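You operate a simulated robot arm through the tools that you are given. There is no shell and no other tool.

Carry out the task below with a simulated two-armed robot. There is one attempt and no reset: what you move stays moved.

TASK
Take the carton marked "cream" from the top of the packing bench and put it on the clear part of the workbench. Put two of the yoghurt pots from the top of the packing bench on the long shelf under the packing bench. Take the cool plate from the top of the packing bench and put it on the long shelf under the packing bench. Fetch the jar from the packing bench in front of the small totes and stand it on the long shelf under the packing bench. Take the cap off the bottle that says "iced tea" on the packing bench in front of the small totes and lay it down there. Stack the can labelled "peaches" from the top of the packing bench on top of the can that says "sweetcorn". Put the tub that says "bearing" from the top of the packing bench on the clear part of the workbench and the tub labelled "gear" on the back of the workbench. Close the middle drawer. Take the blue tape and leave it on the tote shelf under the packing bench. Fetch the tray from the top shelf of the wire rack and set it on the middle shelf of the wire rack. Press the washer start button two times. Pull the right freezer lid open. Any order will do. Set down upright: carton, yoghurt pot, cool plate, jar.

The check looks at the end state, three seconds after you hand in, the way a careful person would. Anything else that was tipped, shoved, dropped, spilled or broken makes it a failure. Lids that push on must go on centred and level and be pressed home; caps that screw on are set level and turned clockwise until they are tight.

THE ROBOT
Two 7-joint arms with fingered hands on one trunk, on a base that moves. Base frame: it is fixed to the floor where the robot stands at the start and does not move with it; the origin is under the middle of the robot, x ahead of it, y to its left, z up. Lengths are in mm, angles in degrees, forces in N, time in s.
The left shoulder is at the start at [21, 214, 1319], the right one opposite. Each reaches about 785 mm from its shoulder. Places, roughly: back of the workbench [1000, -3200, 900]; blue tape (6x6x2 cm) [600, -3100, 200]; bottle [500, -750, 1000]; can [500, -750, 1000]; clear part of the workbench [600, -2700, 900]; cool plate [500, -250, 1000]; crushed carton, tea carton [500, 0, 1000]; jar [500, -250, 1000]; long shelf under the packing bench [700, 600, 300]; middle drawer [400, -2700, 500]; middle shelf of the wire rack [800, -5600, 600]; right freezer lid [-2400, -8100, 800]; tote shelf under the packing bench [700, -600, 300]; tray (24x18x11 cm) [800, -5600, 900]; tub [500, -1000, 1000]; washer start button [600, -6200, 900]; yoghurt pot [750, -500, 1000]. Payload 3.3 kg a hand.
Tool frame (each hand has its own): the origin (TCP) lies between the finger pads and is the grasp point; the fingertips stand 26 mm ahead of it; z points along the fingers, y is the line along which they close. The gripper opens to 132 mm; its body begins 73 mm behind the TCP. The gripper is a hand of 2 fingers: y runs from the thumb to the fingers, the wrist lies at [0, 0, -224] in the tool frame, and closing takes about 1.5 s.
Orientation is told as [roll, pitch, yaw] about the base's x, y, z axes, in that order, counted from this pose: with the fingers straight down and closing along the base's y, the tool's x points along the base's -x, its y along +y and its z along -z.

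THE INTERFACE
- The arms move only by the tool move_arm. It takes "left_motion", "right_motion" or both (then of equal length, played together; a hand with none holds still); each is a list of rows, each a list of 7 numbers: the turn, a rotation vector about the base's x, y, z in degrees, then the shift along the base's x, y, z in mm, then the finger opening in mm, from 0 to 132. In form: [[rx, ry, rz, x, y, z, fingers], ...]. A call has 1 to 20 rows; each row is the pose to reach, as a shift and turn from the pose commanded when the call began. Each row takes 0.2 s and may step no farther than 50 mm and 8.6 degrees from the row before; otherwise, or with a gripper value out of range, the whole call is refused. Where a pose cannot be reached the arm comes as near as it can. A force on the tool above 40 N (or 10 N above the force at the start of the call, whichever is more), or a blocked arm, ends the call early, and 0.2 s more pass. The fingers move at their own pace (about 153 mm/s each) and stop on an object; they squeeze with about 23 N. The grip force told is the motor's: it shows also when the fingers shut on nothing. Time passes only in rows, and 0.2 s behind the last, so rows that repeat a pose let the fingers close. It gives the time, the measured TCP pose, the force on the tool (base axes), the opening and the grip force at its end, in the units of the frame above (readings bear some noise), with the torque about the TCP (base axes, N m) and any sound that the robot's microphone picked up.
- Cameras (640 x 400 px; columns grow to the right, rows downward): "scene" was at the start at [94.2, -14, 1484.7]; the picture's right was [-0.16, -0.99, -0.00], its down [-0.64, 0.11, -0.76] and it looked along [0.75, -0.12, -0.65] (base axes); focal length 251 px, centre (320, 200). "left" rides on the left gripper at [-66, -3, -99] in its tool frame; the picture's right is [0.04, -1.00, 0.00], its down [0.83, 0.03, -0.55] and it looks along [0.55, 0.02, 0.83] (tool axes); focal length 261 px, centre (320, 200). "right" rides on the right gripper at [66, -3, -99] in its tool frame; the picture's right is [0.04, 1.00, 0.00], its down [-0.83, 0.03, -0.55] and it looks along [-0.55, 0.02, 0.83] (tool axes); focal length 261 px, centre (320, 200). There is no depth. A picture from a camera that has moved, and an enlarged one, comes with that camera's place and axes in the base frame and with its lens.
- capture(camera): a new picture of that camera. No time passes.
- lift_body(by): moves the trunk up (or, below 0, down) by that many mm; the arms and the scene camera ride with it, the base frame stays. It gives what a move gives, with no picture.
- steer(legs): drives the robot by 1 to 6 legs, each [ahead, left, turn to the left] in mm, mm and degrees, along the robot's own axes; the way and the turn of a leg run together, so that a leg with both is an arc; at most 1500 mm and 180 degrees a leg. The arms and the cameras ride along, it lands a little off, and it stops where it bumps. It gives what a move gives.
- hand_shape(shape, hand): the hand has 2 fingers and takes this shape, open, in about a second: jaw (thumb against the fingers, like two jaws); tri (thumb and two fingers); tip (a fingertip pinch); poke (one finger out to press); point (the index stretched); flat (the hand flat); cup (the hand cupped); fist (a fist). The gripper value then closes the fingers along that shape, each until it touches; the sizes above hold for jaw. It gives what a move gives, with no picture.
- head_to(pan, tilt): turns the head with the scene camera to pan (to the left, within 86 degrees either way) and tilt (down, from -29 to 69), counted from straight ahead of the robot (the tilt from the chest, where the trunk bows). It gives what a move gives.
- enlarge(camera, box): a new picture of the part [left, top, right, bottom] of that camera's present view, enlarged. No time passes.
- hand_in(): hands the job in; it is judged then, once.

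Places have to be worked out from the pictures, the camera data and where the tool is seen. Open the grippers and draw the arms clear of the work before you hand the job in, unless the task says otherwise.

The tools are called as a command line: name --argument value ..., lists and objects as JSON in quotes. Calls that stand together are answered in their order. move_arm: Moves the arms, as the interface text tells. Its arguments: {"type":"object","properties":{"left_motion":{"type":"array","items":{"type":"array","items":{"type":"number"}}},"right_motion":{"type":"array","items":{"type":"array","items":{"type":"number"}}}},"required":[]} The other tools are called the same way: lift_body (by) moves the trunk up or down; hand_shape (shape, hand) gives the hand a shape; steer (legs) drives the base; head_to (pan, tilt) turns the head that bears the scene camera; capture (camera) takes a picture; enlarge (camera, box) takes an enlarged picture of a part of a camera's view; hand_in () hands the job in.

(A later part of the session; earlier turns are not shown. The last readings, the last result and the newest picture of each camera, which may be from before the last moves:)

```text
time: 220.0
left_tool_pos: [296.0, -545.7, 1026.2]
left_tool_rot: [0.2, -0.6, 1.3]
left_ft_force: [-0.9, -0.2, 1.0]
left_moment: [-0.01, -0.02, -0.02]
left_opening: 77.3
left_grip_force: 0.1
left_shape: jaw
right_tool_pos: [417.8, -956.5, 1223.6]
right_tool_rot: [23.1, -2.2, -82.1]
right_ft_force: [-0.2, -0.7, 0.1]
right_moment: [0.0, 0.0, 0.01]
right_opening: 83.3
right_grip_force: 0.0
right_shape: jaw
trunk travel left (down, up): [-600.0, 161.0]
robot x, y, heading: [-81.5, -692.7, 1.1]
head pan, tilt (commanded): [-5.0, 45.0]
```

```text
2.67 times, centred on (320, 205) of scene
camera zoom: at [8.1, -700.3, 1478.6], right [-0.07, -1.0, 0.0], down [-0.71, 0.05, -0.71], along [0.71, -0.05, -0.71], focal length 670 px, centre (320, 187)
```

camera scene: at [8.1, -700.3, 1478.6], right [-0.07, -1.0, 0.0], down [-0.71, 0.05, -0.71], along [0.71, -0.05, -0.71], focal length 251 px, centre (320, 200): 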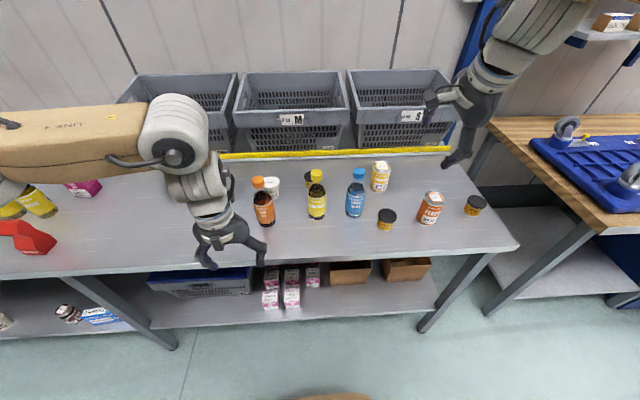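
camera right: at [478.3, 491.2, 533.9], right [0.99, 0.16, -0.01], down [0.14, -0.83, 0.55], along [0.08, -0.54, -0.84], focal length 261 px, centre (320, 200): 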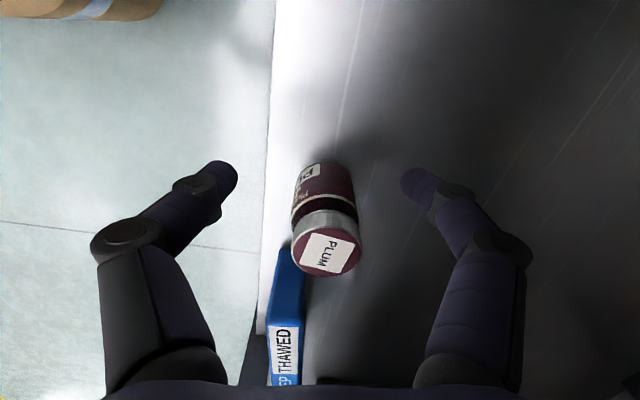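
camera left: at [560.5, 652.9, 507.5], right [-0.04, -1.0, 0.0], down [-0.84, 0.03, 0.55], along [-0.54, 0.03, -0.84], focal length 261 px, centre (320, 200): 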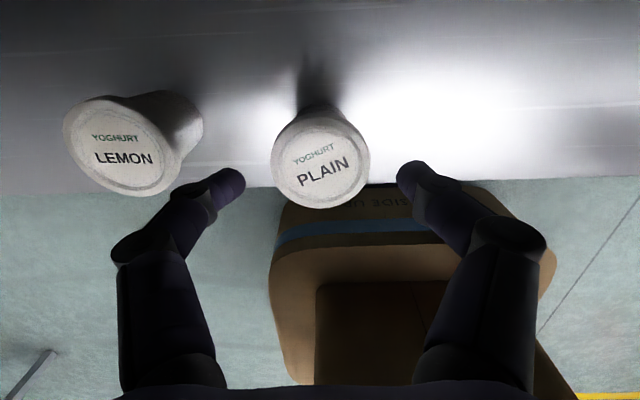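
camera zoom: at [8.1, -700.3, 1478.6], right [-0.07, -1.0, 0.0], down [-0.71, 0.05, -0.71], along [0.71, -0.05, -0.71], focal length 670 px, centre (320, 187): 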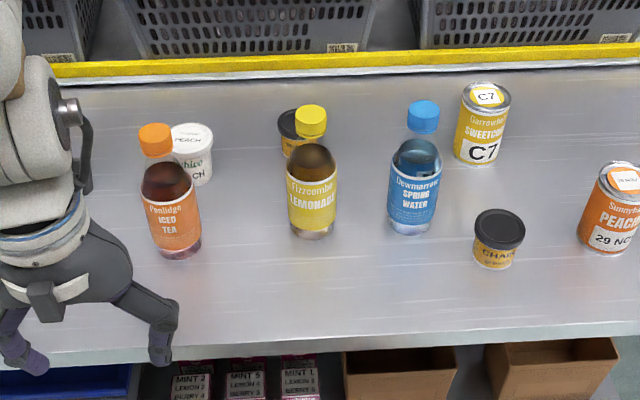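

Positions computed: peaches can ≈(524, −1077), sweetcorn ≈(684, −961), iced tea bottle ≈(548, −566). I zoom on the tubs to read them.

enlarge --camera "scene" --box '[360, 165, 500, 252]'

enlarge --camera "scene" --box '[270, 150, 350, 200]'

```text
4.57 times, centred on (430, 208) of scene
camera zoom: at [8.1, -700.3, 1478.6], right [-0.07, -1.0, 0.0], down [-0.71, 0.05, -0.71], along [0.71, -0.05, -0.71], focal length 1148 px, centre (-183, 161)
```

zoom: 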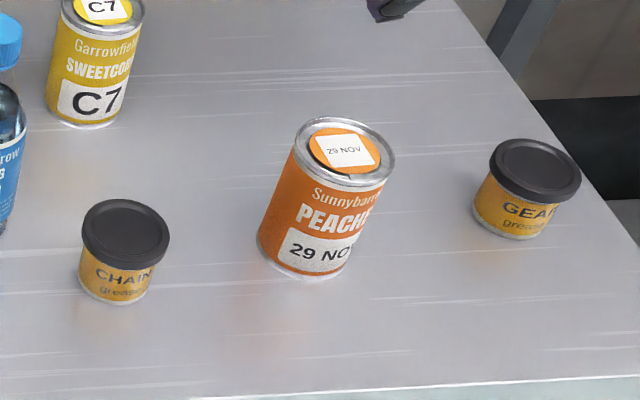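

```text
8.00 times, centred on (310, 175) of scene
camera zoom: at [8.1, -700.3, 1478.6], right [-0.07, -1.0, 0.0], down [-0.71, 0.05, -0.71], along [0.71, -0.05, -0.71], focal length 2010 px, centre (400, 400)
```

zoom: 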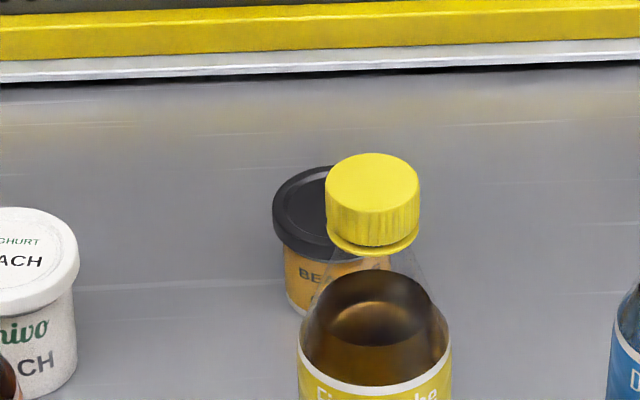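

Labels: gear tub far right (≈(524, −1238)), chain tub in front, bearing tub behind the lemonade bottle (≈(694, −707)). I prepare the left hand pitched −40° for the peaches can and pull the right hand in.

move_arm --left_motion '[[0, -5, 0, 10, 0, 20, 96], [0, -10, 0, 20, 0, 40, 96], [0, -15, 0, 30, 0, 60, 96], [0, -20, 0, 40, 0, 80, 96], [0, -25, 0, 50, 0, 95, 96], [0, -30, 0, 55, 0, 105, 96], [0, -35, 0, 60, 0, 115, 96], [0, -40, 0, 65, 0, 120, 96]]' --right_motion '[[0, 0, 0, -20, -5, 0, 84], [0, 0, 0, -40, -10, 0, 84], [0, 0, 0, -60, -15, 0, 84], [0, 0, 0, -80, -20, 0, 84], [0, 0, 0, -100, -25, 0, 84], [0, 0, 0, -120, -30, 0, 84], [0, 0, 0, -130, -35, 0, 84], [0, 0, 0, -140, -40, 0, 84]]'

steer --legs '[[0, -505, -1.1], [85, 0, 0]]'

capture --camera "left"

capture --camera "scene"

```text
time: 221.8
left_tool_pos: [359.4, -546.2, 1149.0]
left_tool_rot: [-0.9, -40.7, 1.5]
left_ft_force: [0.4, -0.6, 0.1]
left_moment: [0.01, 0.04, 0.01]
left_opening: 95.2
left_grip_force: 0.0
left_shape: jaw
right_tool_pos: [276.7, -996.5, 1223.7]
right_tool_rot: [23.2, -2.1, -82.1]
right_ft_force: [0.0, 1.0, 0.9]
right_moment: [0.01, -0.01, 0.04]
right_opening: 83.8
right_grip_force: 0.0
right_shape: jaw
trunk travel left (down, up): [-600.0, 161.0]
robot x, y, heading: [-81.4, -698.2, 1.4]
head pan, tilt (commanded): [-5.0, 45.0]
```

```text
time: 225.5
left_tool_pos: [456.0, -1059.8, 1146.7]
left_tool_rot: [-0.8, -40.5, 1.0]
left_ft_force: [0.1, 0.2, -0.9]
left_moment: [0.0, 0.0, 0.03]
left_opening: 95.5
left_grip_force: 0.1
left_shape: jaw
right_tool_pos: [371.0, -1509.8, 1223.3]
right_tool_rot: [23.1, -2.2, -82.6]
right_ft_force: [0.6, 0.3, -1.1]
right_moment: [0.04, 0.04, 0.01]
right_opening: 83.4
right_grip_force: 0.1
right_shape: jaw
trunk travel left (down, up): [-600.0, 161.0]
robot x, y, heading: [13.7, -1205.7, 0.7]
head pan, tilt (commanded): [-5.0, 45.0]
```

```text
taken
camera left: at [442.2, -1061.1, 1265.8], right [-0.02, -1.0, -0.02], down [-0.99, 0.02, -0.12], along [0.12, 0.01, -0.99], focal length 261 px, centre (320, 200)
```

left: 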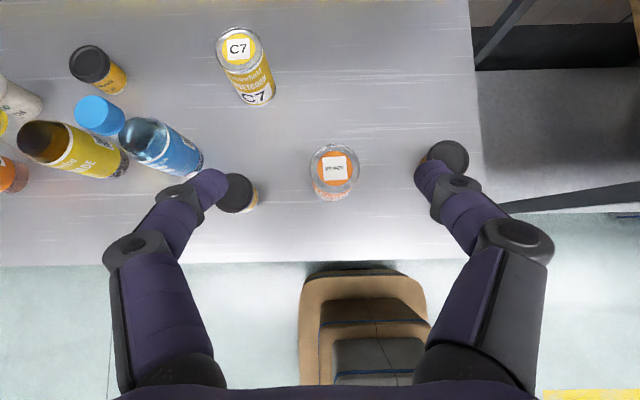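

```text
taken
camera scene: at [104.3, -1211.6, 1478.4], right [-0.07, -1.0, 0.0], down [-0.71, 0.05, -0.71], along [0.7, -0.05, -0.71], focal length 251 px, centre (320, 200)
```

scene: 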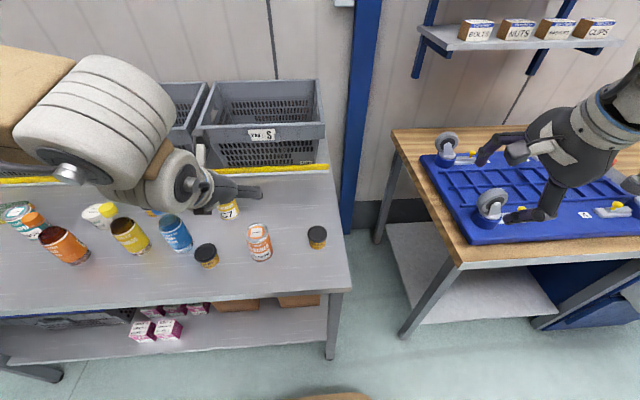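

I drive 66 mm ahead so both cans are in range, then hover the empty left hand near the sweetcorn can to measure it from close up.

steer --legs '[[66, 0, -0.7]]'

move_arm --left_motion '[[0, 0, 0, 24, 21, -5, 96], [0, 0, 0, 48, 42, -15, 96], [0, 0, 0, 72, 63, -30, 96], [0, 0, 0, 96, 84, -45, 96], [0, 0, 0, 118, 103, -62, 96], [0, 0, 0, 118, 103, -62, 96]]'

capture --camera "left"

```text
time: 226.5
left_tool_pos: [523.9, -1065.2, 1145.9]
left_tool_rot: [-0.9, -40.5, 0.3]
left_ft_force: [0.4, 1.1, 0.1]
left_moment: [0.01, 0.03, 0.01]
left_opening: 95.6
left_grip_force: 0.1
left_shape: jaw
right_tool_pos: [433.3, -1514.0, 1223.5]
right_tool_rot: [23.0, -2.2, -83.4]
right_ft_force: [0.9, 0.1, -0.4]
right_moment: [0.01, 0.07, -0.01]
right_opening: 83.5
right_grip_force: 0.1
right_shape: jaw
trunk travel left (down, up): [-600.0, 161.0]
robot x, y, heading: [74.8, -1199.9, -0.4]
head pan, tilt (commanded): [-5.0, 45.0]
```

```text
time: 227.9
left_tool_pos: [639.5, -960.3, 1087.0]
left_tool_rot: [-0.8, -40.6, 0.4]
left_ft_force: [-1.2, 0.3, -0.1]
left_moment: [0.0, 0.0, 0.01]
left_opening: 95.7
left_grip_force: 0.0
left_shape: jaw
right_tool_pos: [431.1, -1513.3, 1224.5]
right_tool_rot: [23.1, -2.2, -83.3]
right_ft_force: [-0.1, -1.0, -0.2]
right_moment: [0.0, 0.02, 0.01]
right_opening: 83.6
right_grip_force: 0.1
right_shape: jaw
trunk travel left (down, up): [-600.0, 161.0]
robot x, y, heading: [75.7, -1204.9, -0.1]
head pan, tilt (commanded): [-5.0, 45.0]
```

```text
taken
camera left: at [626.2, -962.1, 1204.9], right [-0.03, -1.0, -0.02], down [-0.99, 0.04, -0.12], along [0.12, 0.01, -0.99], focal length 261 px, centre (320, 200)
```

left: 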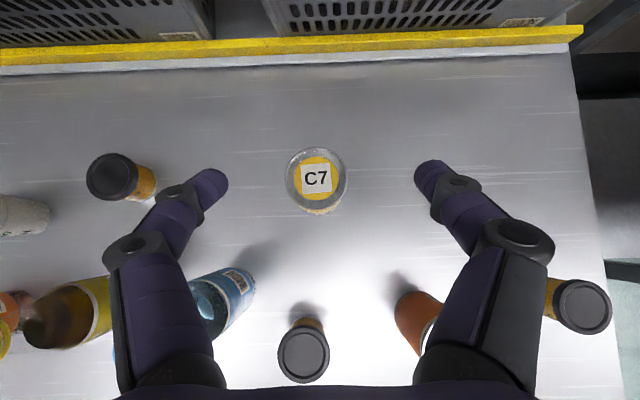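

Sweetcorn can measured from close up: centre ≈(676, −956.5), lid z ≈960. Now the left hand goes to the peaches can.

move_arm --left_motion '[[0, 0, 0, -30, -24, 0, 92], [0, 0, 0, -60, -48, 0, 92], [0, 0, 0, -90, -72, -5, 92], [0, 0, 0, -115, -96, -15, 92], [0, 0, 0, -135, -119, -30, 92], [0, 0, 0, -148, -119, -62, 92], [0, 0, 0, -148, -119, -62, 92]]'

capture --camera "left"

```text
time: 229.5
left_tool_pos: [492.8, -1080.2, 1023.0]
left_tool_rot: [-0.7, -40.6, 0.3]
left_ft_force: [-0.7, 0.1, -1.1]
left_moment: [0.01, -0.03, -0.04]
left_opening: 92.3
left_grip_force: 0.0
left_shape: jaw
right_tool_pos: [430.3, -1513.0, 1224.1]
right_tool_rot: [23.1, -2.2, -83.3]
right_ft_force: [-0.1, 0.4, -0.2]
right_moment: [0.0, 0.0, -0.02]
right_opening: 83.5
right_grip_force: 0.1
right_shape: jaw
trunk travel left (down, up): [-600.0, 161.0]
robot x, y, heading: [76.8, -1205.3, -0.3]
head pan, tilt (commanded): [-5.0, 45.0]
```

```text
taken
camera left: at [479.0, -1082.1, 1142.0], right [-0.03, -1.0, -0.02], down [-0.99, 0.04, -0.12], along [0.12, 0.01, -0.99], focal length 261 px, centre (320, 200)
```

left: 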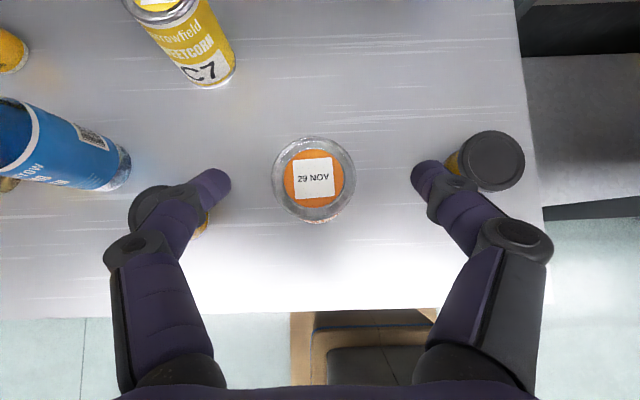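

Peaches can centre ≈(517, −1077). I descend around it, close, and lift slowly.

move_arm --left_motion '[[0, 0, 0, 8, 1, -30, 92], [0, 0, 0, 16, 2, -60, 92], [0, 0, 0, 24, 3, -90, 92], [0, 0, 0, 30, 3, -112, 92], [0, 0, 0, 30, 3, -112, 92]]'

move_arm --left_motion '[[0, 0, 0, 0, 0, 0, 60], [0, 0, 0, 0, 0, 0, 30], [0, 0, 0, 0, 0, 0, 20], [0, 0, 0, 0, 0, 0, 20], [0, 0, 0, 0, 0, 0, 20], [0, 0, 0, 0, 0, 0, 20], [0, 0, 0, 0, 0, 5, 20], [0, 0, 0, 0, 0, 12, 20], [0, 0, 0, 0, 0, 22, 20], [0, 0, 0, 0, 0, 35, 20], [0, 0, 0, 0, 0, 50, 20]]'

capture --camera "left"

```text
time: 230.7
left_tool_pos: [523.6, -1077.4, 910.5]
left_tool_rot: [-0.9, -40.5, 0.3]
left_ft_force: [0.0, 0.6, -0.1]
left_moment: [-0.02, 0.0, 0.03]
left_opening: 92.6
left_grip_force: 0.0
left_shape: jaw
right_tool_pos: [431.4, -1513.1, 1223.9]
right_tool_rot: [23.2, -2.2, -83.4]
right_ft_force: [0.0, 0.6, 0.1]
right_moment: [0.01, 0.01, 0.03]
right_opening: 83.5
right_grip_force: 0.1
right_shape: jaw
trunk travel left (down, up): [-600.0, 161.0]
robot x, y, heading: [78.1, -1204.2, -0.2]
head pan, tilt (commanded): [-5.0, 45.0]
```

```text
time: 233.1
left_tool_pos: [522.0, -1078.6, 959.5]
left_tool_rot: [-0.8, -40.6, 0.2]
left_ft_force: [-0.3, 0.1, -3.2]
left_moment: [0.02, -0.05, 0.01]
left_opening: 43.3
left_grip_force: 23.0
left_shape: jaw
right_tool_pos: [431.3, -1512.9, 1223.8]
right_tool_rot: [23.0, -2.1, -83.4]
right_ft_force: [0.5, 0.0, -0.1]
right_moment: [-0.01, 0.0, -0.03]
right_opening: 83.7
right_grip_force: 0.1
right_shape: jaw
trunk travel left (down, up): [-600.0, 161.0]
robot x, y, heading: [79.2, -1204.9, 0.1]
head pan, tilt (commanded): [-5.0, 45.0]
```

```text
taken
camera left: at [508.3, -1079.3, 1079.3], right [-0.03, -1.0, -0.02], down [-0.99, 0.04, -0.12], along [0.12, 0.01, -0.99], focal length 261 px, centre (320, 200)
```

left: 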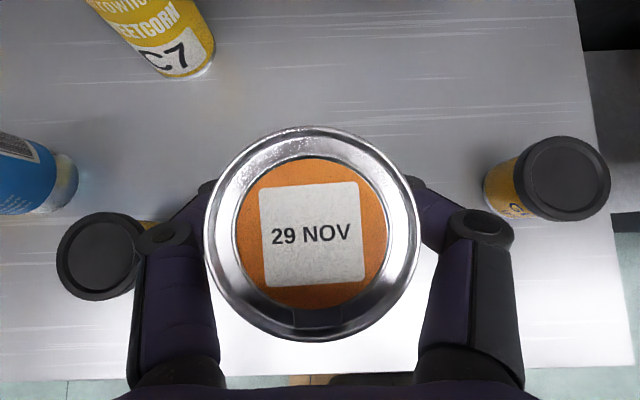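

The can is level in the hand with its centre 14 mm behind the TCP. I raise it, move over the sweetcorn can slowly (TCP target (690, −959)), staying ~50 mm above.

move_arm --left_motion '[[0, 0, 0, 0, 0, 12, 20], [0, 0, 0, 0, 0, 30, 20], [0, 0, 0, 0, 0, 50, 20], [0, 0, 0, 0, 0, 70, 20], [0, 0, 0, 0, 0, 90, 20], [0, 0, 0, 0, 0, 105, 20], [0, 0, 0, 10, 7, 112, 20], [0, 0, 0, 28, 20, 115, 20], [0, 0, 0, 48, 34, 115, 20], [0, 0, 0, 68, 48, 115, 20], [0, 0, 0, 88, 62, 115, 20], [0, 0, 0, 108, 77, 115, 20], [0, 0, 0, 128, 91, 115, 20], [0, 0, 0, 145, 104, 115, 20], [0, 0, 0, 158, 113, 113, 20], [0, 0, 0, 165, 118, 110, 20], [0, 0, 0, 168, 120, 108, 20], [0, 0, 0, 168, 120, 108, 20]]'

capture --camera "left"

head_to --pan 12 --tilt 35

enlarge --camera "scene" --box '[200, 100, 440, 250]'

```text
time: 236.9
left_tool_pos: [690.5, -958.2, 1069.0]
left_tool_rot: [-0.8, -40.5, 0.3]
left_ft_force: [-0.1, 0.8, -2.9]
left_moment: [0.03, -0.08, 0.0]
left_opening: 42.6
left_grip_force: 23.0
left_shape: jaw
right_tool_pos: [431.3, -1513.3, 1224.6]
right_tool_rot: [23.0, -2.2, -83.4]
right_ft_force: [-0.5, -0.7, 0.0]
right_moment: [-0.01, 0.03, 0.0]
right_opening: 83.7
right_grip_force: 0.1
right_shape: jaw
trunk travel left (down, up): [-600.0, 161.0]
robot x, y, heading: [74.4, -1206.9, 0.2]
head pan, tilt (commanded): [-5.0, 45.0]
```

```text
taken
camera left: at [677.1, -959.2, 1188.4], right [-0.03, -1.0, -0.02], down [-0.99, 0.04, -0.12], along [0.12, 0.01, -0.99], focal length 261 px, centre (320, 200)
```

left: 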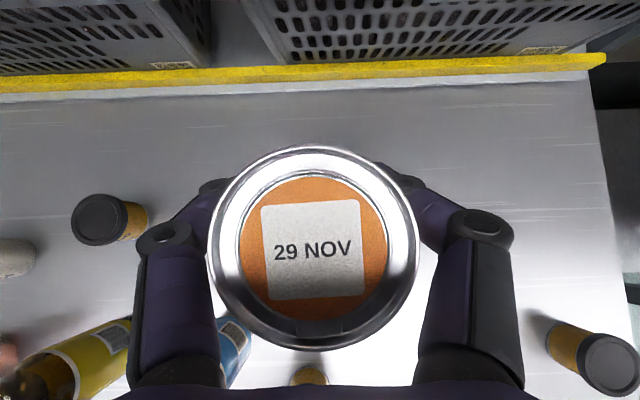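

```text
time: 237.7
left_tool_pos: [691.8, -959.4, 1070.2]
left_tool_rot: [-0.8, -40.7, 0.3]
left_ft_force: [0.4, 0.0, -3.7]
left_moment: [-0.02, -0.01, -0.03]
left_opening: 42.6
left_grip_force: 23.2
left_shape: jaw
right_tool_pos: [431.5, -1513.9, 1223.5]
right_tool_rot: [23.0, -2.2, -83.3]
right_ft_force: [-0.2, 0.1, 0.5]
right_moment: [0.03, -0.03, 0.01]
right_opening: 83.4
right_grip_force: 0.0
right_shape: jaw
trunk travel left (down, up): [-600.0, 161.0]
robot x, y, heading: [76.1, -1209.9, 0.3]
head pan, tilt (commanded): [12.0, 35.0]
```

```text
2.67 times, centred on (320, 175) of scene
camera zoom: at [173.4, -1187.0, 1493.3], right [0.21, -0.98, 0.0], down [-0.56, -0.12, -0.82], along [0.8, 0.17, -0.57], focal length 670 px, centre (320, 267)
```

zoom: 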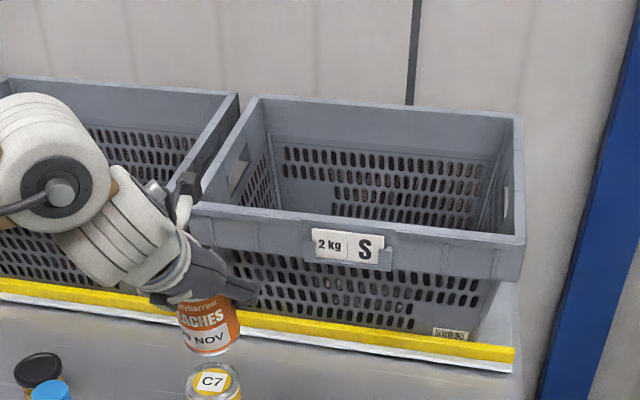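

Nearly aligned: the can slid ~3 mm in the grip, so I correct +3 mm in x and descend to ~12 mm above the lower can.

move_arm --left_motion '[[0, 0, 0, 2, 0, -8, 20], [0, 0, 0, 3, 0, -20, 20], [0, 0, 0, 3, 0, -34, 20], [0, 0, 0, 3, 0, -44, 20], [0, 0, 0, 3, 0, -50, 20], [0, 0, 0, 3, 0, -50, 20]]'

enlarge --camera "scene" --box '[220, 170, 340, 245]'

capture --camera "left"

```text
time: 239.1
left_tool_pos: [694.1, -957.6, 1018.4]
left_tool_rot: [-0.8, -40.6, 0.4]
left_ft_force: [0.2, -0.1, -1.7]
left_moment: [0.02, -0.04, 0.01]
left_opening: 42.9
left_grip_force: 22.7
left_shape: jaw
right_tool_pos: [432.0, -1512.0, 1224.6]
right_tool_rot: [23.1, -2.2, -83.5]
right_ft_force: [0.5, 0.4, -0.1]
right_moment: [0.01, 0.01, -0.01]
right_opening: 83.6
right_grip_force: 0.1
right_shape: jaw
trunk travel left (down, up): [-600.0, 161.0]
robot x, y, heading: [79.1, -1207.2, -0.0]
head pan, tilt (commanded): [12.0, 35.0]
```

```text
5.33 times, centred on (280, 208) of scene
camera zoom: at [173.3, -1187.0, 1493.3], right [0.21, -0.98, 0.0], down [-0.56, -0.12, -0.82], along [0.8, 0.17, -0.57], focal length 1340 px, centre (533, 160)
```

zoom: 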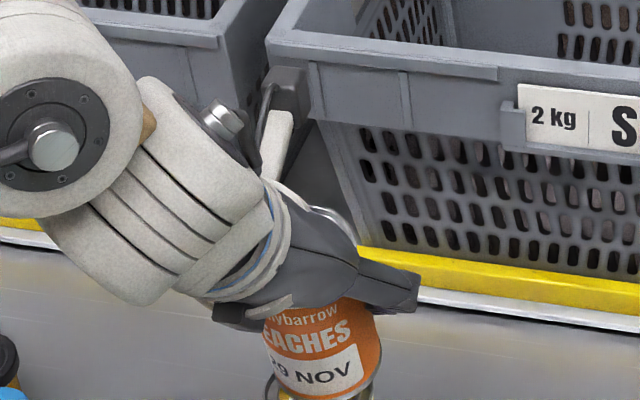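

```text
taken
camera left: at [679.6, -959.3, 1137.1], right [-0.03, -1.0, -0.02], down [-0.99, 0.04, -0.12], along [0.12, 0.01, -0.99], focal length 261 px, centre (320, 200)
```

left: 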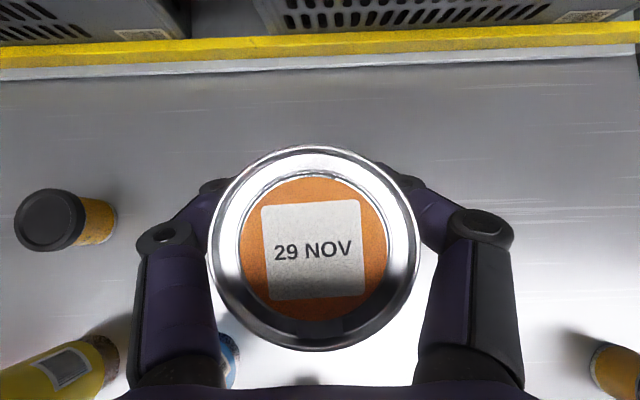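

The can edges line up in the side view within a few millimetres. I lower in 3 mm steps until contact.

move_arm --left_motion '[[0, 0, 0, 0, 0, -3, 20], [0, 0, 0, 0, 0, -6, 20], [0, 0, 0, 0, 0, -8, 20], [0, 0, 0, 0, 0, -8, 20]]'

move_arm --left_motion '[[0, 0, 0, 0, 0, -2, 20], [0, 0, 0, 0, 0, -4, 20], [0, 0, 0, 0, 0, -4, 20]]'

```text
time: 240.1
left_tool_pos: [693.4, -958.5, 1010.4]
left_tool_rot: [-0.7, -40.5, 0.4]
left_ft_force: [1.5, 1.3, -0.8]
left_moment: [0.02, 0.02, -0.02]
left_opening: 42.4
left_grip_force: 23.0
left_shape: jaw
right_tool_pos: [431.3, -1513.8, 1223.9]
right_tool_rot: [23.1, -2.2, -83.4]
right_ft_force: [0.3, -0.1, 0.8]
right_moment: [-0.01, -0.04, 0.0]
right_opening: 83.4
right_grip_force: 0.0
right_shape: jaw
trunk travel left (down, up): [-600.0, 161.0]
robot x, y, heading: [72.6, -1202.6, 0.2]
head pan, tilt (commanded): [12.0, 35.0]
```

```text
time: 240.9
left_tool_pos: [693.5, -959.9, 1007.0]
left_tool_rot: [-0.8, -40.7, 0.4]
left_ft_force: [1.5, 0.0, 5.6]
left_moment: [0.09, 0.0, 0.0]
left_opening: 42.4
left_grip_force: 23.0
left_shape: jaw
right_tool_pos: [430.9, -1514.2, 1224.0]
right_tool_rot: [23.2, -2.1, -83.4]
right_ft_force: [0.5, -0.4, 0.4]
right_moment: [-0.02, -0.01, -0.01]
right_opening: 83.3
right_grip_force: 0.0
right_shape: jaw
trunk travel left (down, up): [-600.0, 161.0]
robot x, y, heading: [76.7, -1206.2, -0.1]
head pan, tilt (commanded): [12.0, 35.0]
```

Contact as predicted (z≈1007). One more look at the stack before letting go.

enlarge --camera "scene" --box '[240, 200, 320, 250]'

enlarge --camera "right" --box '[0, 0, 640, 400]'

```text
8.00 times, centred on (280, 225) of scene
camera zoom: at [172.6, -1187.3, 1493.4], right [0.21, -0.98, 0.0], down [-0.56, -0.12, -0.82], along [0.8, 0.17, -0.57], focal length 2010 px, centre (640, 0)
```

zoom: 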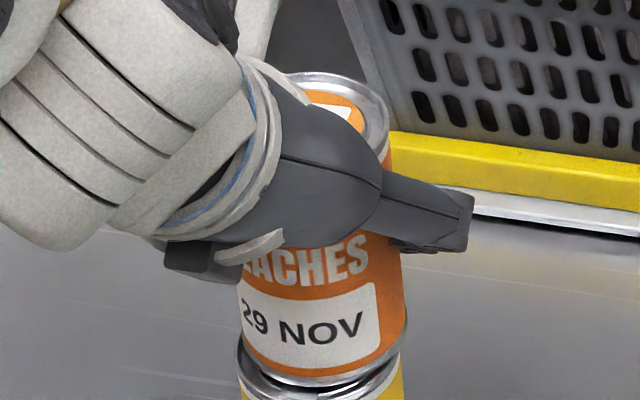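

```text
1.00 times, centred on (320, 200) of right (not enlarged: the box is as wide or as high as the picture)
camera zoom: at [382.4, -1450.1, 1311.0], right [0.91, 0.16, 0.39], down [-0.09, -0.83, 0.55], along [0.41, -0.54, -0.74], focal length 261 px, centre (320, 200)
```

zoom: 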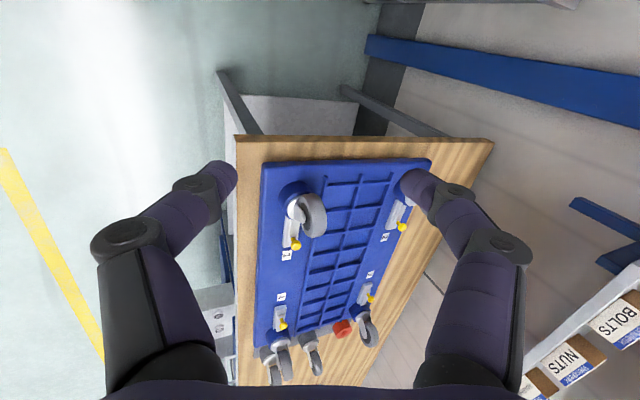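

The upper can sits concentrically on the lower one. I open the fingers and retreat along the hand axis.

move_arm --left_motion '[[0, 0, 0, 0, 0, 0, 48], [0, 0, 0, 0, 0, 0, 56], [0, 0, 0, 0, 0, 0, 68], [0, 0, 0, 0, 0, 0, 82], [0, 0, 0, 0, 0, 0, 94], [0, 0, 0, 0, 0, 0, 94], [0, 0, 0, -13, 0, 15, 94], [0, 0, 0, -32, 0, 37, 94], [0, 0, 0, -55, 0, 64, 94], [0, 0, 0, -80, 0, 93, 94], [0, 0, 0, -105, 0, 120, 94]]'

enlarge --camera "scene" --box '[200, 130, 360, 230]'

capture --camera "left"

```text
time: 243.3
left_tool_pos: [588.0, -958.9, 1129.9]
left_tool_rot: [-0.8, -40.6, 0.4]
left_ft_force: [-0.6, 0.0, 0.8]
left_moment: [-0.01, 0.01, -0.02]
left_opening: 93.6
left_grip_force: 0.0
left_shape: jaw
right_tool_pos: [429.9, -1513.7, 1223.7]
right_tool_rot: [23.2, -2.2, -83.4]
right_ft_force: [0.7, 0.0, 0.4]
right_moment: [-0.01, -0.02, 0.01]
right_opening: 83.5
right_grip_force: 0.1
right_shape: jaw
trunk travel left (down, up): [-600.0, 161.0]
robot x, y, heading: [78.2, -1205.4, -0.1]
head pan, tilt (commanded): [12.0, 35.0]
```

```text
4.00 times, centred on (280, 180) of scene
camera zoom: at [172.3, -1187.2, 1493.4], right [0.21, -0.98, 0.0], down [-0.56, -0.12, -0.82], along [0.8, 0.17, -0.57], focal length 1005 px, centre (480, 280)
```

zoom: 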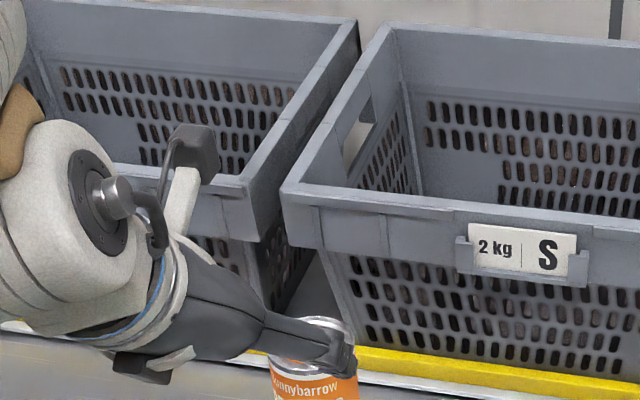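

```text
taken
camera left: at [572.8, -959.8, 1248.1], right [-0.03, -1.0, -0.02], down [-0.99, 0.04, -0.12], along [0.12, 0.01, -0.99], focal length 261 px, centre (320, 200)
```

left: 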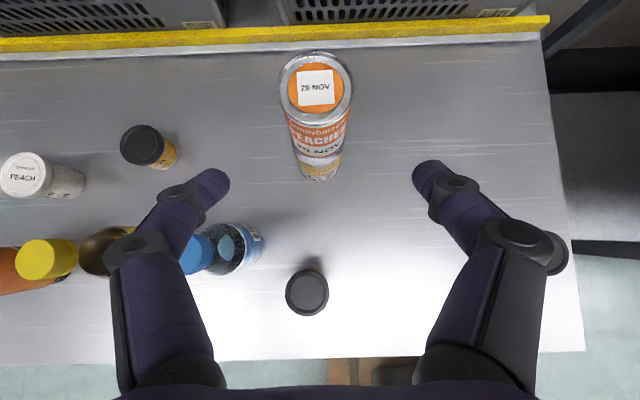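

The stack stands well. Next: the iced tea cap. The left hand will hold the bottle from the front-left (hand nearly level), the right hand, vertical, will turn the cap. I straighten the right hand and drive to the bottle.

move_arm --right_motion '[[0, 7.6, 0, 0, 0, 0, 84], [0, 15.2, 0, 0, 0, 0, 84], [0, 22.8, 0, 0, 0, 0, 84]]' --left_motion '[[0, 0, 0, -20, 0, 10, 94], [0, 0, 0, -40, 0, 20, 94], [0, 0, 0, -60, 0, 30, 94]]'

steer --legs '[[-180, 0, 0], [0, 960, 0], [60, 0, 0]]'

head_to --pan -20 --tilt 40

capture --camera "scene"

```text
time: 244.1
left_tool_pos: [527.7, -956.5, 1159.4]
left_tool_rot: [-0.8, -40.6, 0.3]
left_ft_force: [-0.7, 0.1, 0.3]
left_moment: [-0.02, -0.02, 0.02]
left_opening: 93.7
left_grip_force: 0.0
left_shape: jaw
right_tool_pos: [431.4, -1513.6, 1223.9]
right_tool_rot: [0.5, 0.5, -83.1]
right_ft_force: [0.1, -0.6, 0.1]
right_moment: [-0.02, -0.01, -0.02]
right_opening: 83.6
right_grip_force: 0.1
right_shape: jaw
trunk travel left (down, up): [-600.0, 161.0]
robot x, y, heading: [75.1, -1206.3, 0.0]
head pan, tilt (commanded): [12.0, 35.0]
```

```text
time: 250.7
left_tool_pos: [414.9, -5.5, 1157.9]
left_tool_rot: [-0.8, -40.5, 0.2]
left_ft_force: [-0.3, -0.1, -1.1]
left_moment: [-0.02, 0.02, -0.01]
left_opening: 93.6
left_grip_force: 0.2
left_shape: jaw
right_tool_pos: [314.6, -560.5, 1222.6]
right_tool_rot: [0.3, 0.5, -83.3]
right_ft_force: [0.2, -0.8, -0.8]
right_moment: [-0.02, 0.06, -0.01]
right_opening: 83.5
right_grip_force: 0.1
right_shape: jaw
trunk travel left (down, up): [-600.0, 161.0]
robot x, y, heading: [-39.8, -249.3, -0.0]
head pan, tilt (commanded): [12.0, 35.0]
```

```text
time: 251.7
left_tool_pos: [413.3, -6.3, 1160.6]
left_tool_rot: [-0.8, -40.6, 0.1]
left_ft_force: [-0.6, -0.9, -0.6]
left_moment: [-0.01, -0.01, 0.01]
left_opening: 94.0
left_grip_force: 0.0
left_shape: jaw
right_tool_pos: [312.2, -560.1, 1223.6]
right_tool_rot: [0.5, 0.6, -83.3]
right_ft_force: [0.3, 0.2, -0.6]
right_moment: [0.01, 0.01, 0.02]
right_opening: 83.7
right_grip_force: 0.0
right_shape: jaw
trunk travel left (down, up): [-600.0, 161.0]
robot x, y, heading: [-39.7, -248.8, -0.3]
head pan, tilt (commanded): [-20.0, 40.0]
```

```text
taken
camera scene: at [50.0, -279.8, 1485.7], right [-0.34, -0.94, 0.0], down [-0.6, 0.22, -0.77], along [0.72, -0.26, -0.64], focal length 251 px, centre (320, 200)
```

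scene: 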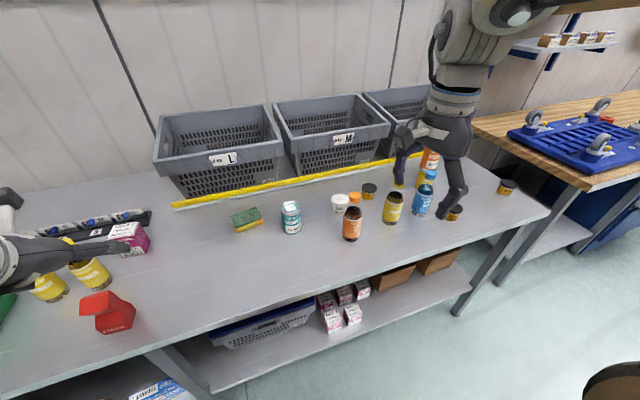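

I zoom on the iced tea bottle to fix its axis and height.

enlarge --camera "scene" --box '[300, 170, 420, 245]'

```text
5.33 times, centred on (360, 208) of scene
camera zoom: at [50.0, -279.8, 1485.7], right [-0.34, -0.94, 0.0], down [-0.6, 0.22, -0.77], along [0.72, -0.26, -0.64], focal length 1340 px, centre (107, 160)
```

zoom: 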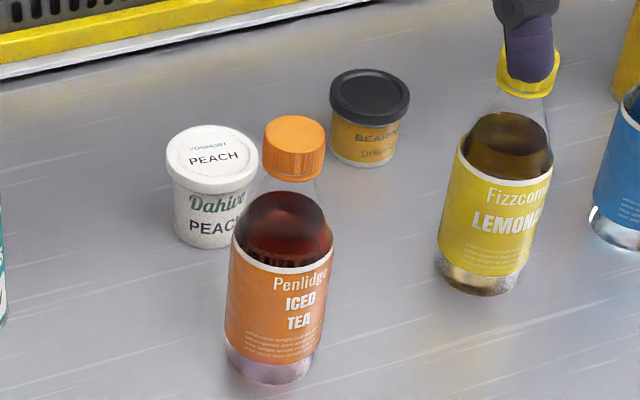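

Bottle axis ≈(532, −564), cap top z≈1044, cap about 34 mm wide. I raise the right hand a bit, drive to (140, −240) and lower the trunk by 140.

move_arm --right_motion '[[0, 0, 0, 0, 0, 30, 84], [0, 0, 0, 0, 0, 60, 84], [0, 0, 0, 0, 0, 75, 84]]'

steer --legs '[[180, 9, 0.3]]'

lift_body --by -140

move_arm --left_motion '[[0, -5, 0, 0, -10, 10, 94], [0, -10, 0, 0, -20, 20, 94], [0, -15, 0, 0, -30, 20, 94], [0, -20, 0, 0, -40, 20, 94], [0, -25, 0, 0, -50, 20, 94], [0, -30, 0, 0, -60, 20, 94]]'

```text
time: 252.5
left_tool_pos: [411.8, -6.1, 1159.6]
left_tool_rot: [-0.9, -40.6, 0.0]
left_ft_force: [0.3, -0.2, 0.1]
left_moment: [0.0, 0.0, 0.0]
left_opening: 93.6
left_grip_force: 0.0
left_shape: jaw
right_tool_pos: [297.0, -566.7, 1283.9]
right_tool_rot: [0.7, 0.6, -83.2]
right_ft_force: [0.0, -0.2, 0.1]
right_moment: [0.01, 0.0, 0.01]
right_opening: 83.6
right_grip_force: 0.0
right_shape: jaw
right hand out of reach, approached as far as the arm can: row 2, 3
trunk travel left (down, up): [-600.0, 161.0]
robot x, y, heading: [-42.9, -250.9, -0.1]
head pan, tilt (commanded): [-20.0, 40.0]
```

```text
time: 254.0
left_tool_pos: [594.8, 5.6, 1159.9]
left_tool_rot: [-0.8, -40.5, 0.3]
left_ft_force: [-0.3, 0.0, -0.2]
left_moment: [0.0, 0.07, 0.01]
left_opening: 93.7
left_grip_force: 0.1
left_shape: jaw
right_tool_pos: [482.7, -557.7, 1282.3]
right_tool_rot: [0.6, 0.6, -83.0]
right_ft_force: [-0.4, -0.8, -0.8]
right_moment: [-0.02, 0.0, 0.0]
right_opening: 83.5
right_grip_force: 0.1
right_shape: jaw
trunk travel left (down, up): [-600.0, 161.0]
robot x, y, heading: [143.9, -235.9, 0.3]
head pan, tilt (commanded): [-20.0, 40.0]
```

```text
time: 255.7
left_tool_pos: [593.3, 4.6, 1019.3]
left_tool_rot: [-0.8, -40.6, 0.4]
left_ft_force: [-0.6, -0.2, 0.1]
left_moment: [0.01, 0.0, -0.03]
left_opening: 93.6
left_grip_force: 0.0
left_shape: jaw
right_tool_pos: [481.5, -556.8, 1143.1]
right_tool_rot: [0.7, 0.6, -83.0]
right_ft_force: [-1.0, -0.6, -0.3]
right_moment: [0.03, -0.04, 0.01]
right_opening: 83.9
right_grip_force: 0.0
right_shape: jaw
trunk travel left (down, up): [-460.0, 301.0]
robot x, y, heading: [142.6, -242.2, -0.2]
head pan, tilt (commanded): [-20.0, 40.0]
```

```text
time: 257.3
left_tool_pos: [605.7, -28.0, 1053.5]
left_tool_rot: [-16.4, -69.7, 20.9]
left_ft_force: [-0.4, -0.4, -0.2]
left_moment: [0.01, 0.0, 0.01]
left_opening: 93.7
left_grip_force: 0.0
left_shape: jaw
left hand out of reach, approached as far as the arm can: row 6
right_tool_pos: [480.5, -558.3, 1143.0]
right_tool_rot: [0.6, 0.7, -83.1]
right_ft_force: [-0.2, -0.3, -0.9]
right_moment: [0.02, -0.04, -0.02]
right_opening: 83.7
right_grip_force: 0.1
right_shape: jaw
trunk travel left (down, up): [-460.0, 301.0]
robot x, y, heading: [144.0, -243.9, 0.0]
head pan, tilt (commanded): [-20.0, 40.0]
stopped in row 6 (left hand): the arm was blocked; the commanded pose is now the measured one
```

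The left arm reported being blocked at the steep pitch; I look at the situation.

head_to --pan 25 --tilt 40

capture --camera "scene"

```text
time: 258.4
left_tool_pos: [604.4, -27.8, 1054.0]
left_tool_rot: [-16.3, -69.6, 20.9]
left_ft_force: [1.0, 0.7, 0.1]
left_moment: [0.0, 0.01, 0.02]
left_opening: 93.5
left_grip_force: 0.0
left_shape: jaw
right_tool_pos: [480.2, -556.4, 1142.0]
right_tool_rot: [0.7, 0.6, -83.0]
right_ft_force: [0.5, 1.2, -0.4]
right_moment: [0.01, 0.02, 0.01]
right_opening: 83.6
right_grip_force: 0.0
right_shape: jaw
trunk travel left (down, up): [-460.0, 301.0]
robot x, y, heading: [142.3, -240.4, 0.1]
head pan, tilt (commanded): [25.0, 40.0]
```

```text
taken
camera scene: at [237.0, -205.8, 1345.5], right [0.42, -0.91, 0.0], down [-0.58, -0.27, -0.77], along [0.69, 0.32, -0.64], focal length 251 px, centre (320, 200)
```

scene: 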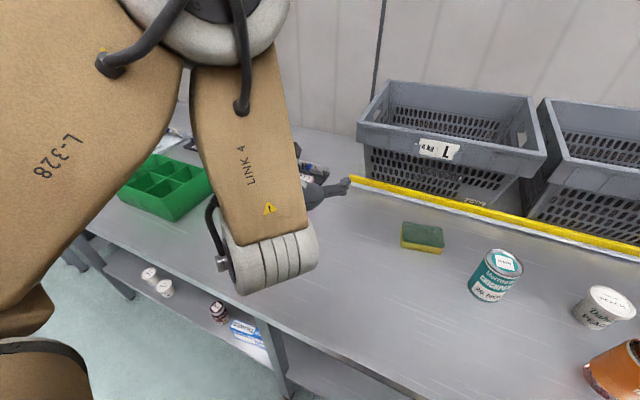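

The hand reached nearly the wanted level pitch; I now turn it toward the right (yaw −45°) while moving it right, high above the objects, to test this holding posture.

move_arm --left_motion '[[0, 3, -6, -2, -30, 8, 94], [0, 5, -12, -4, -65, 16, 94], [0, 6, -19, -6, -100, 24, 94], [0, 6, -26, -8, -140, 32, 94], [0, 6, -33, -10, -180, 38, 94], [0, 6, -40, -14, -220, 42, 94], [0, 6, -46, -20, -260, 44, 94]]'

capture --camera "left"

```text
time: 260.0
left_tool_pos: [585.4, -288.5, 1099.1]
left_tool_rot: [-16.5, -63.9, -25.4]
left_ft_force: [-0.8, -0.5, 0.7]
left_moment: [-0.04, -0.03, 0.02]
left_opening: 93.8
left_grip_force: 0.1
left_shape: jaw
right_tool_pos: [481.1, -556.3, 1142.6]
right_tool_rot: [0.8, 0.7, -83.0]
right_ft_force: [-0.1, 0.2, 0.7]
right_moment: [0.0, -0.02, 0.0]
right_opening: 83.4
right_grip_force: 0.0
right_shape: jaw
trunk travel left (down, up): [-460.0, 301.0]
robot x, y, heading: [141.1, -241.8, 0.3]
head pan, tilt (commanded): [25.0, 40.0]
```

```text
taken
camera left: at [546.2, -240.7, 1200.1], right [-0.66, -0.75, 0.09], down [-0.67, 0.53, -0.52], along [0.34, -0.4, -0.85], focal length 261 px, centre (320, 200)
```

left: 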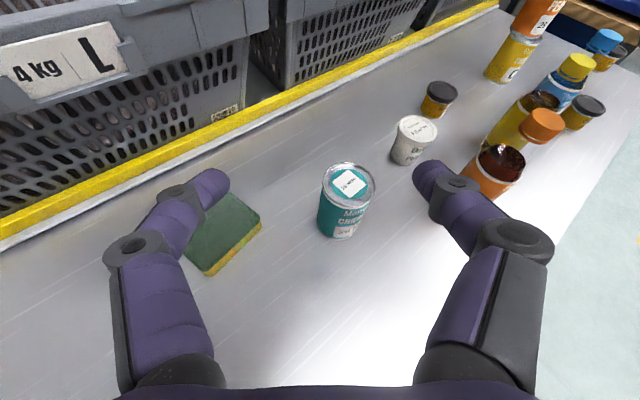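

This posture is reachable without limits. The right hand is just above the bottle, so I use its camera to locate the cap precisely.

capture --camera "right"

```text
taken
camera right: at [470.2, -494.0, 1241.9], right [0.99, 0.16, 0.01], down [0.13, -0.83, 0.54], along [0.1, -0.53, -0.84], focal length 261 px, centre (320, 200)
```

right: 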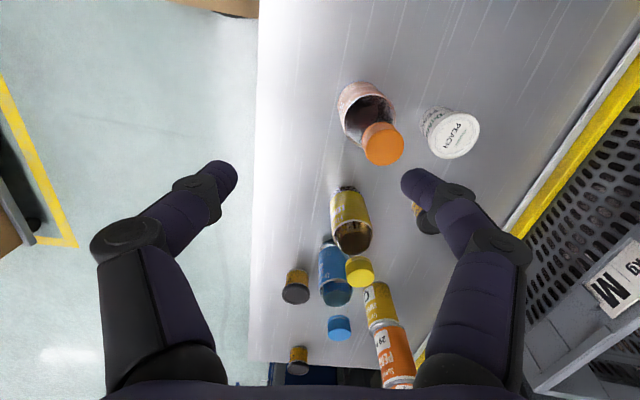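

Cap axis ≈(536, −562). I move the left hand to its pre-grasp (with a small roll correction), about 120 mm short of the bottle along the hand axis.

move_arm --left_motion '[[0.7, -0.7, -0.4, -18, -32, -8, 94], [1.5, -1.4, -0.9, -36, -64, -20, 94], [2.2, -2.1, -1.4, -54, -96, -38, 94], [3, -2.8, -1.9, -72, -128, -62, 94], [3.7, -3.5, -2.4, -90, -160, -90, 94], [4.5, -4.2, -2.9, -107, -185, -118, 94], [5.2, -4.9, -3.3, -123, -205, -145, 94]]'

capture --camera "left"

capture --camera "right"

```text
time: 261.8
left_tool_pos: [513.1, -457.2, 943.5]
left_tool_rot: [4.6, -64.5, -42.5]
left_ft_force: [0.0, -0.8, 0.0]
left_moment: [0.01, -0.02, -0.01]
left_opening: 94.1
left_grip_force: 0.0
left_shape: jaw
right_tool_pos: [481.3, -557.6, 1141.6]
right_tool_rot: [0.7, 0.6, -83.0]
right_ft_force: [-0.3, -0.3, 0.2]
right_moment: [0.02, -0.02, -0.01]
right_opening: 83.5
right_grip_force: 0.0
right_shape: jaw
trunk travel left (down, up): [-460.0, 301.0]
robot x, y, heading: [141.9, -238.4, 0.1]
head pan, tilt (commanded): [25.0, 40.0]
stopped in row 7 (left hand): the arm was blocked; the commanded pose is now the measured one
```

```text
taken
camera left: at [462.1, -424.0, 1044.6], right [-0.63, -0.77, -0.07], down [-0.64, 0.57, -0.51], along [0.44, -0.28, -0.86], focal length 261 px, centre (320, 200)
```

left: 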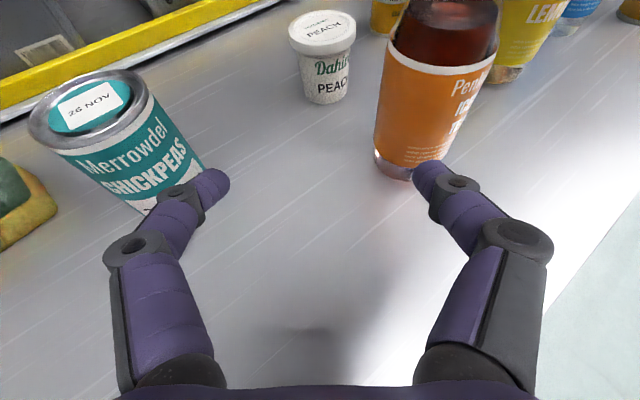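

```text
taken
camera right: at [470.1, -493.5, 1242.1], right [0.99, 0.16, 0.01], down [0.13, -0.83, 0.54], along [0.1, -0.54, -0.84], focal length 261 px, centre (320, 200)
```

right: 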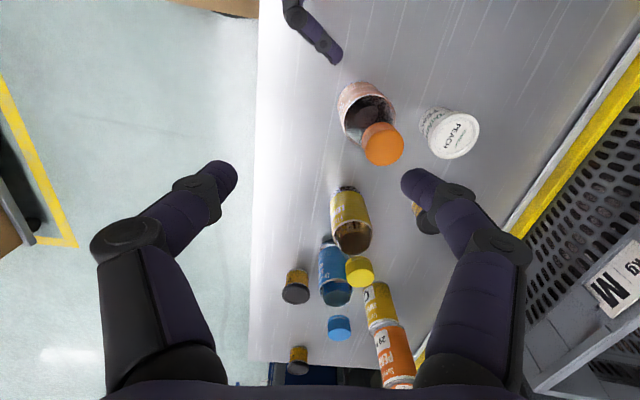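

The left arm got blocked by the robot's own torso in that direction. I lift it clear and turn it further (hand pointing more along −y), so its wrist stays away from the chest.

move_arm --left_motion '[[0, 0, -5, 5, 10, 25, 94], [0, 0, -11, 10, 20, 50, 94], [0, 0, -17, 15, 30, 75, 94], [0, 0, -23, 20, 35, 90, 94], [0, 0, -30, 20, 35, 95, 94]]'

capture --camera "left"

```text
time: 263.0
left_tool_pos: [528.3, -425.1, 1038.1]
left_tool_rot: [4.0, -64.6, -72.5]
left_ft_force: [0.8, 0.4, 0.2]
left_moment: [-0.02, 0.03, -0.03]
left_opening: 93.6
left_grip_force: 0.1
left_shape: jaw
right_tool_pos: [481.3, -556.0, 1143.8]
right_tool_rot: [0.7, 0.6, -83.0]
right_ft_force: [0.2, -0.1, 0.1]
right_moment: [0.02, 0.01, -0.01]
right_opening: 83.6
right_grip_force: 0.1
right_shape: jaw
trunk travel left (down, up): [-460.0, 301.0]
robot x, y, heading: [137.3, -244.6, -0.2]
head pan, tilt (commanded): [25.0, 40.0]
```

```text
taken
camera left: at [501.2, -370.2, 1140.7], right [-0.94, -0.34, -0.07], down [-0.26, 0.82, -0.51], along [0.23, -0.46, -0.85], focal length 261 px, centre (320, 200)
```

left: 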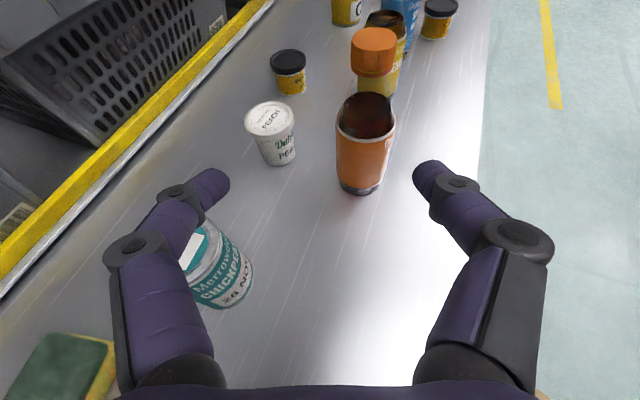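

Good: the bottle is ahead and the can clears. I move to the pre-grasp (502, −477, 952).

move_arm --left_motion '[[0, 0, 0, -8, -15, -25, 90], [0, 0, 0, -17, -33, -55, 90], [0, 0, 0, -26, -52, -86, 90]]'

capture --camera "left"

```text
time: 263.8
left_tool_pos: [502.5, -476.7, 952.7]
left_tool_rot: [4.2, -64.5, -72.5]
left_ft_force: [0.0, 0.6, -0.7]
left_moment: [0.02, 0.06, 0.01]
left_opening: 90.3
left_grip_force: 0.0
left_shape: jaw
right_tool_pos: [481.1, -558.2, 1142.2]
right_tool_rot: [0.7, 0.7, -83.0]
right_ft_force: [0.0, 0.1, -0.1]
right_moment: [0.0, 0.03, -0.01]
right_opening: 83.4
right_grip_force: 0.0
right_shape: jaw
trunk travel left (down, up): [-460.0, 301.0]
robot x, y, heading: [142.6, -240.1, -0.2]
head pan, tilt (commanded): [25.0, 40.0]
```

```text
taken
camera left: at [474.4, -422.0, 1055.7], right [-0.94, -0.35, -0.07], down [-0.27, 0.82, -0.51], along [0.23, -0.46, -0.85], focal length 261 px, centre (320, 200)
```

left: 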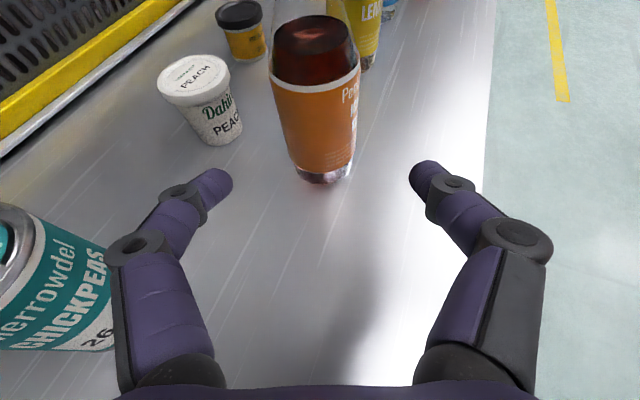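

The bottle stands exactly on the approach line. I advance 110 mm along the hand axis and close gently.

move_arm --left_motion '[[0, 0, 0, 10, -25, -13, 90], [0, 0, 0, 20, -51, -26, 90], [0, 0, 0, 29, -75, -38, 90], [0, 0, 0, 36, -91, -47, 90], [0, 0, 0, 36, -91, -47, 90]]'

capture --camera "left"

```text
time: 265.2
left_tool_pos: [574.0, -501.3, 913.7]
left_tool_rot: [5.6, -64.2, -69.5]
left_ft_force: [0.9, 0.9, 0.4]
left_moment: [0.01, 0.01, -0.01]
left_opening: 89.9
left_grip_force: 0.0
left_shape: jaw
left hand out of reach, approached as far as the arm can: row 3, 4, 5
right_tool_pos: [482.3, -555.7, 1142.4]
right_tool_rot: [0.6, 0.6, -83.1]
right_ft_force: [-0.6, -0.4, -0.2]
right_moment: [-0.03, 0.02, 0.01]
right_opening: 83.3
right_grip_force: 0.1
right_shape: jaw
trunk travel left (down, up): [-460.0, 301.0]
robot x, y, heading: [137.8, -235.0, -0.0]
head pan, tilt (commanded): [25.0, 40.0]
stopped in row 5 (left hand): the arm was blocked; the commanded pose is now the measured one
```

```text
taken
camera left: at [542.8, -450.2, 1016.6], right [-0.91, -0.41, -0.08], down [-0.32, 0.8, -0.51], along [0.27, -0.44, -0.86], focal length 261 px, centre (320, 200)
```

left: 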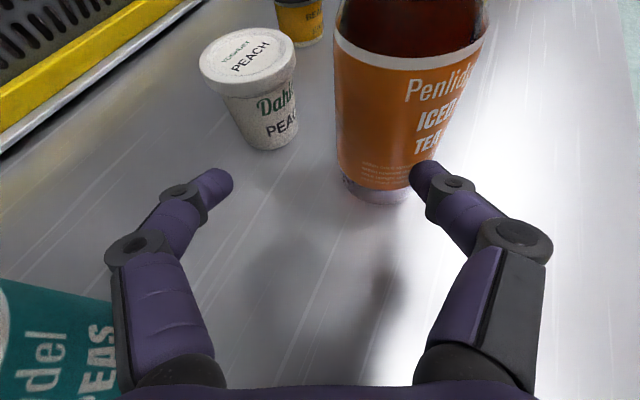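

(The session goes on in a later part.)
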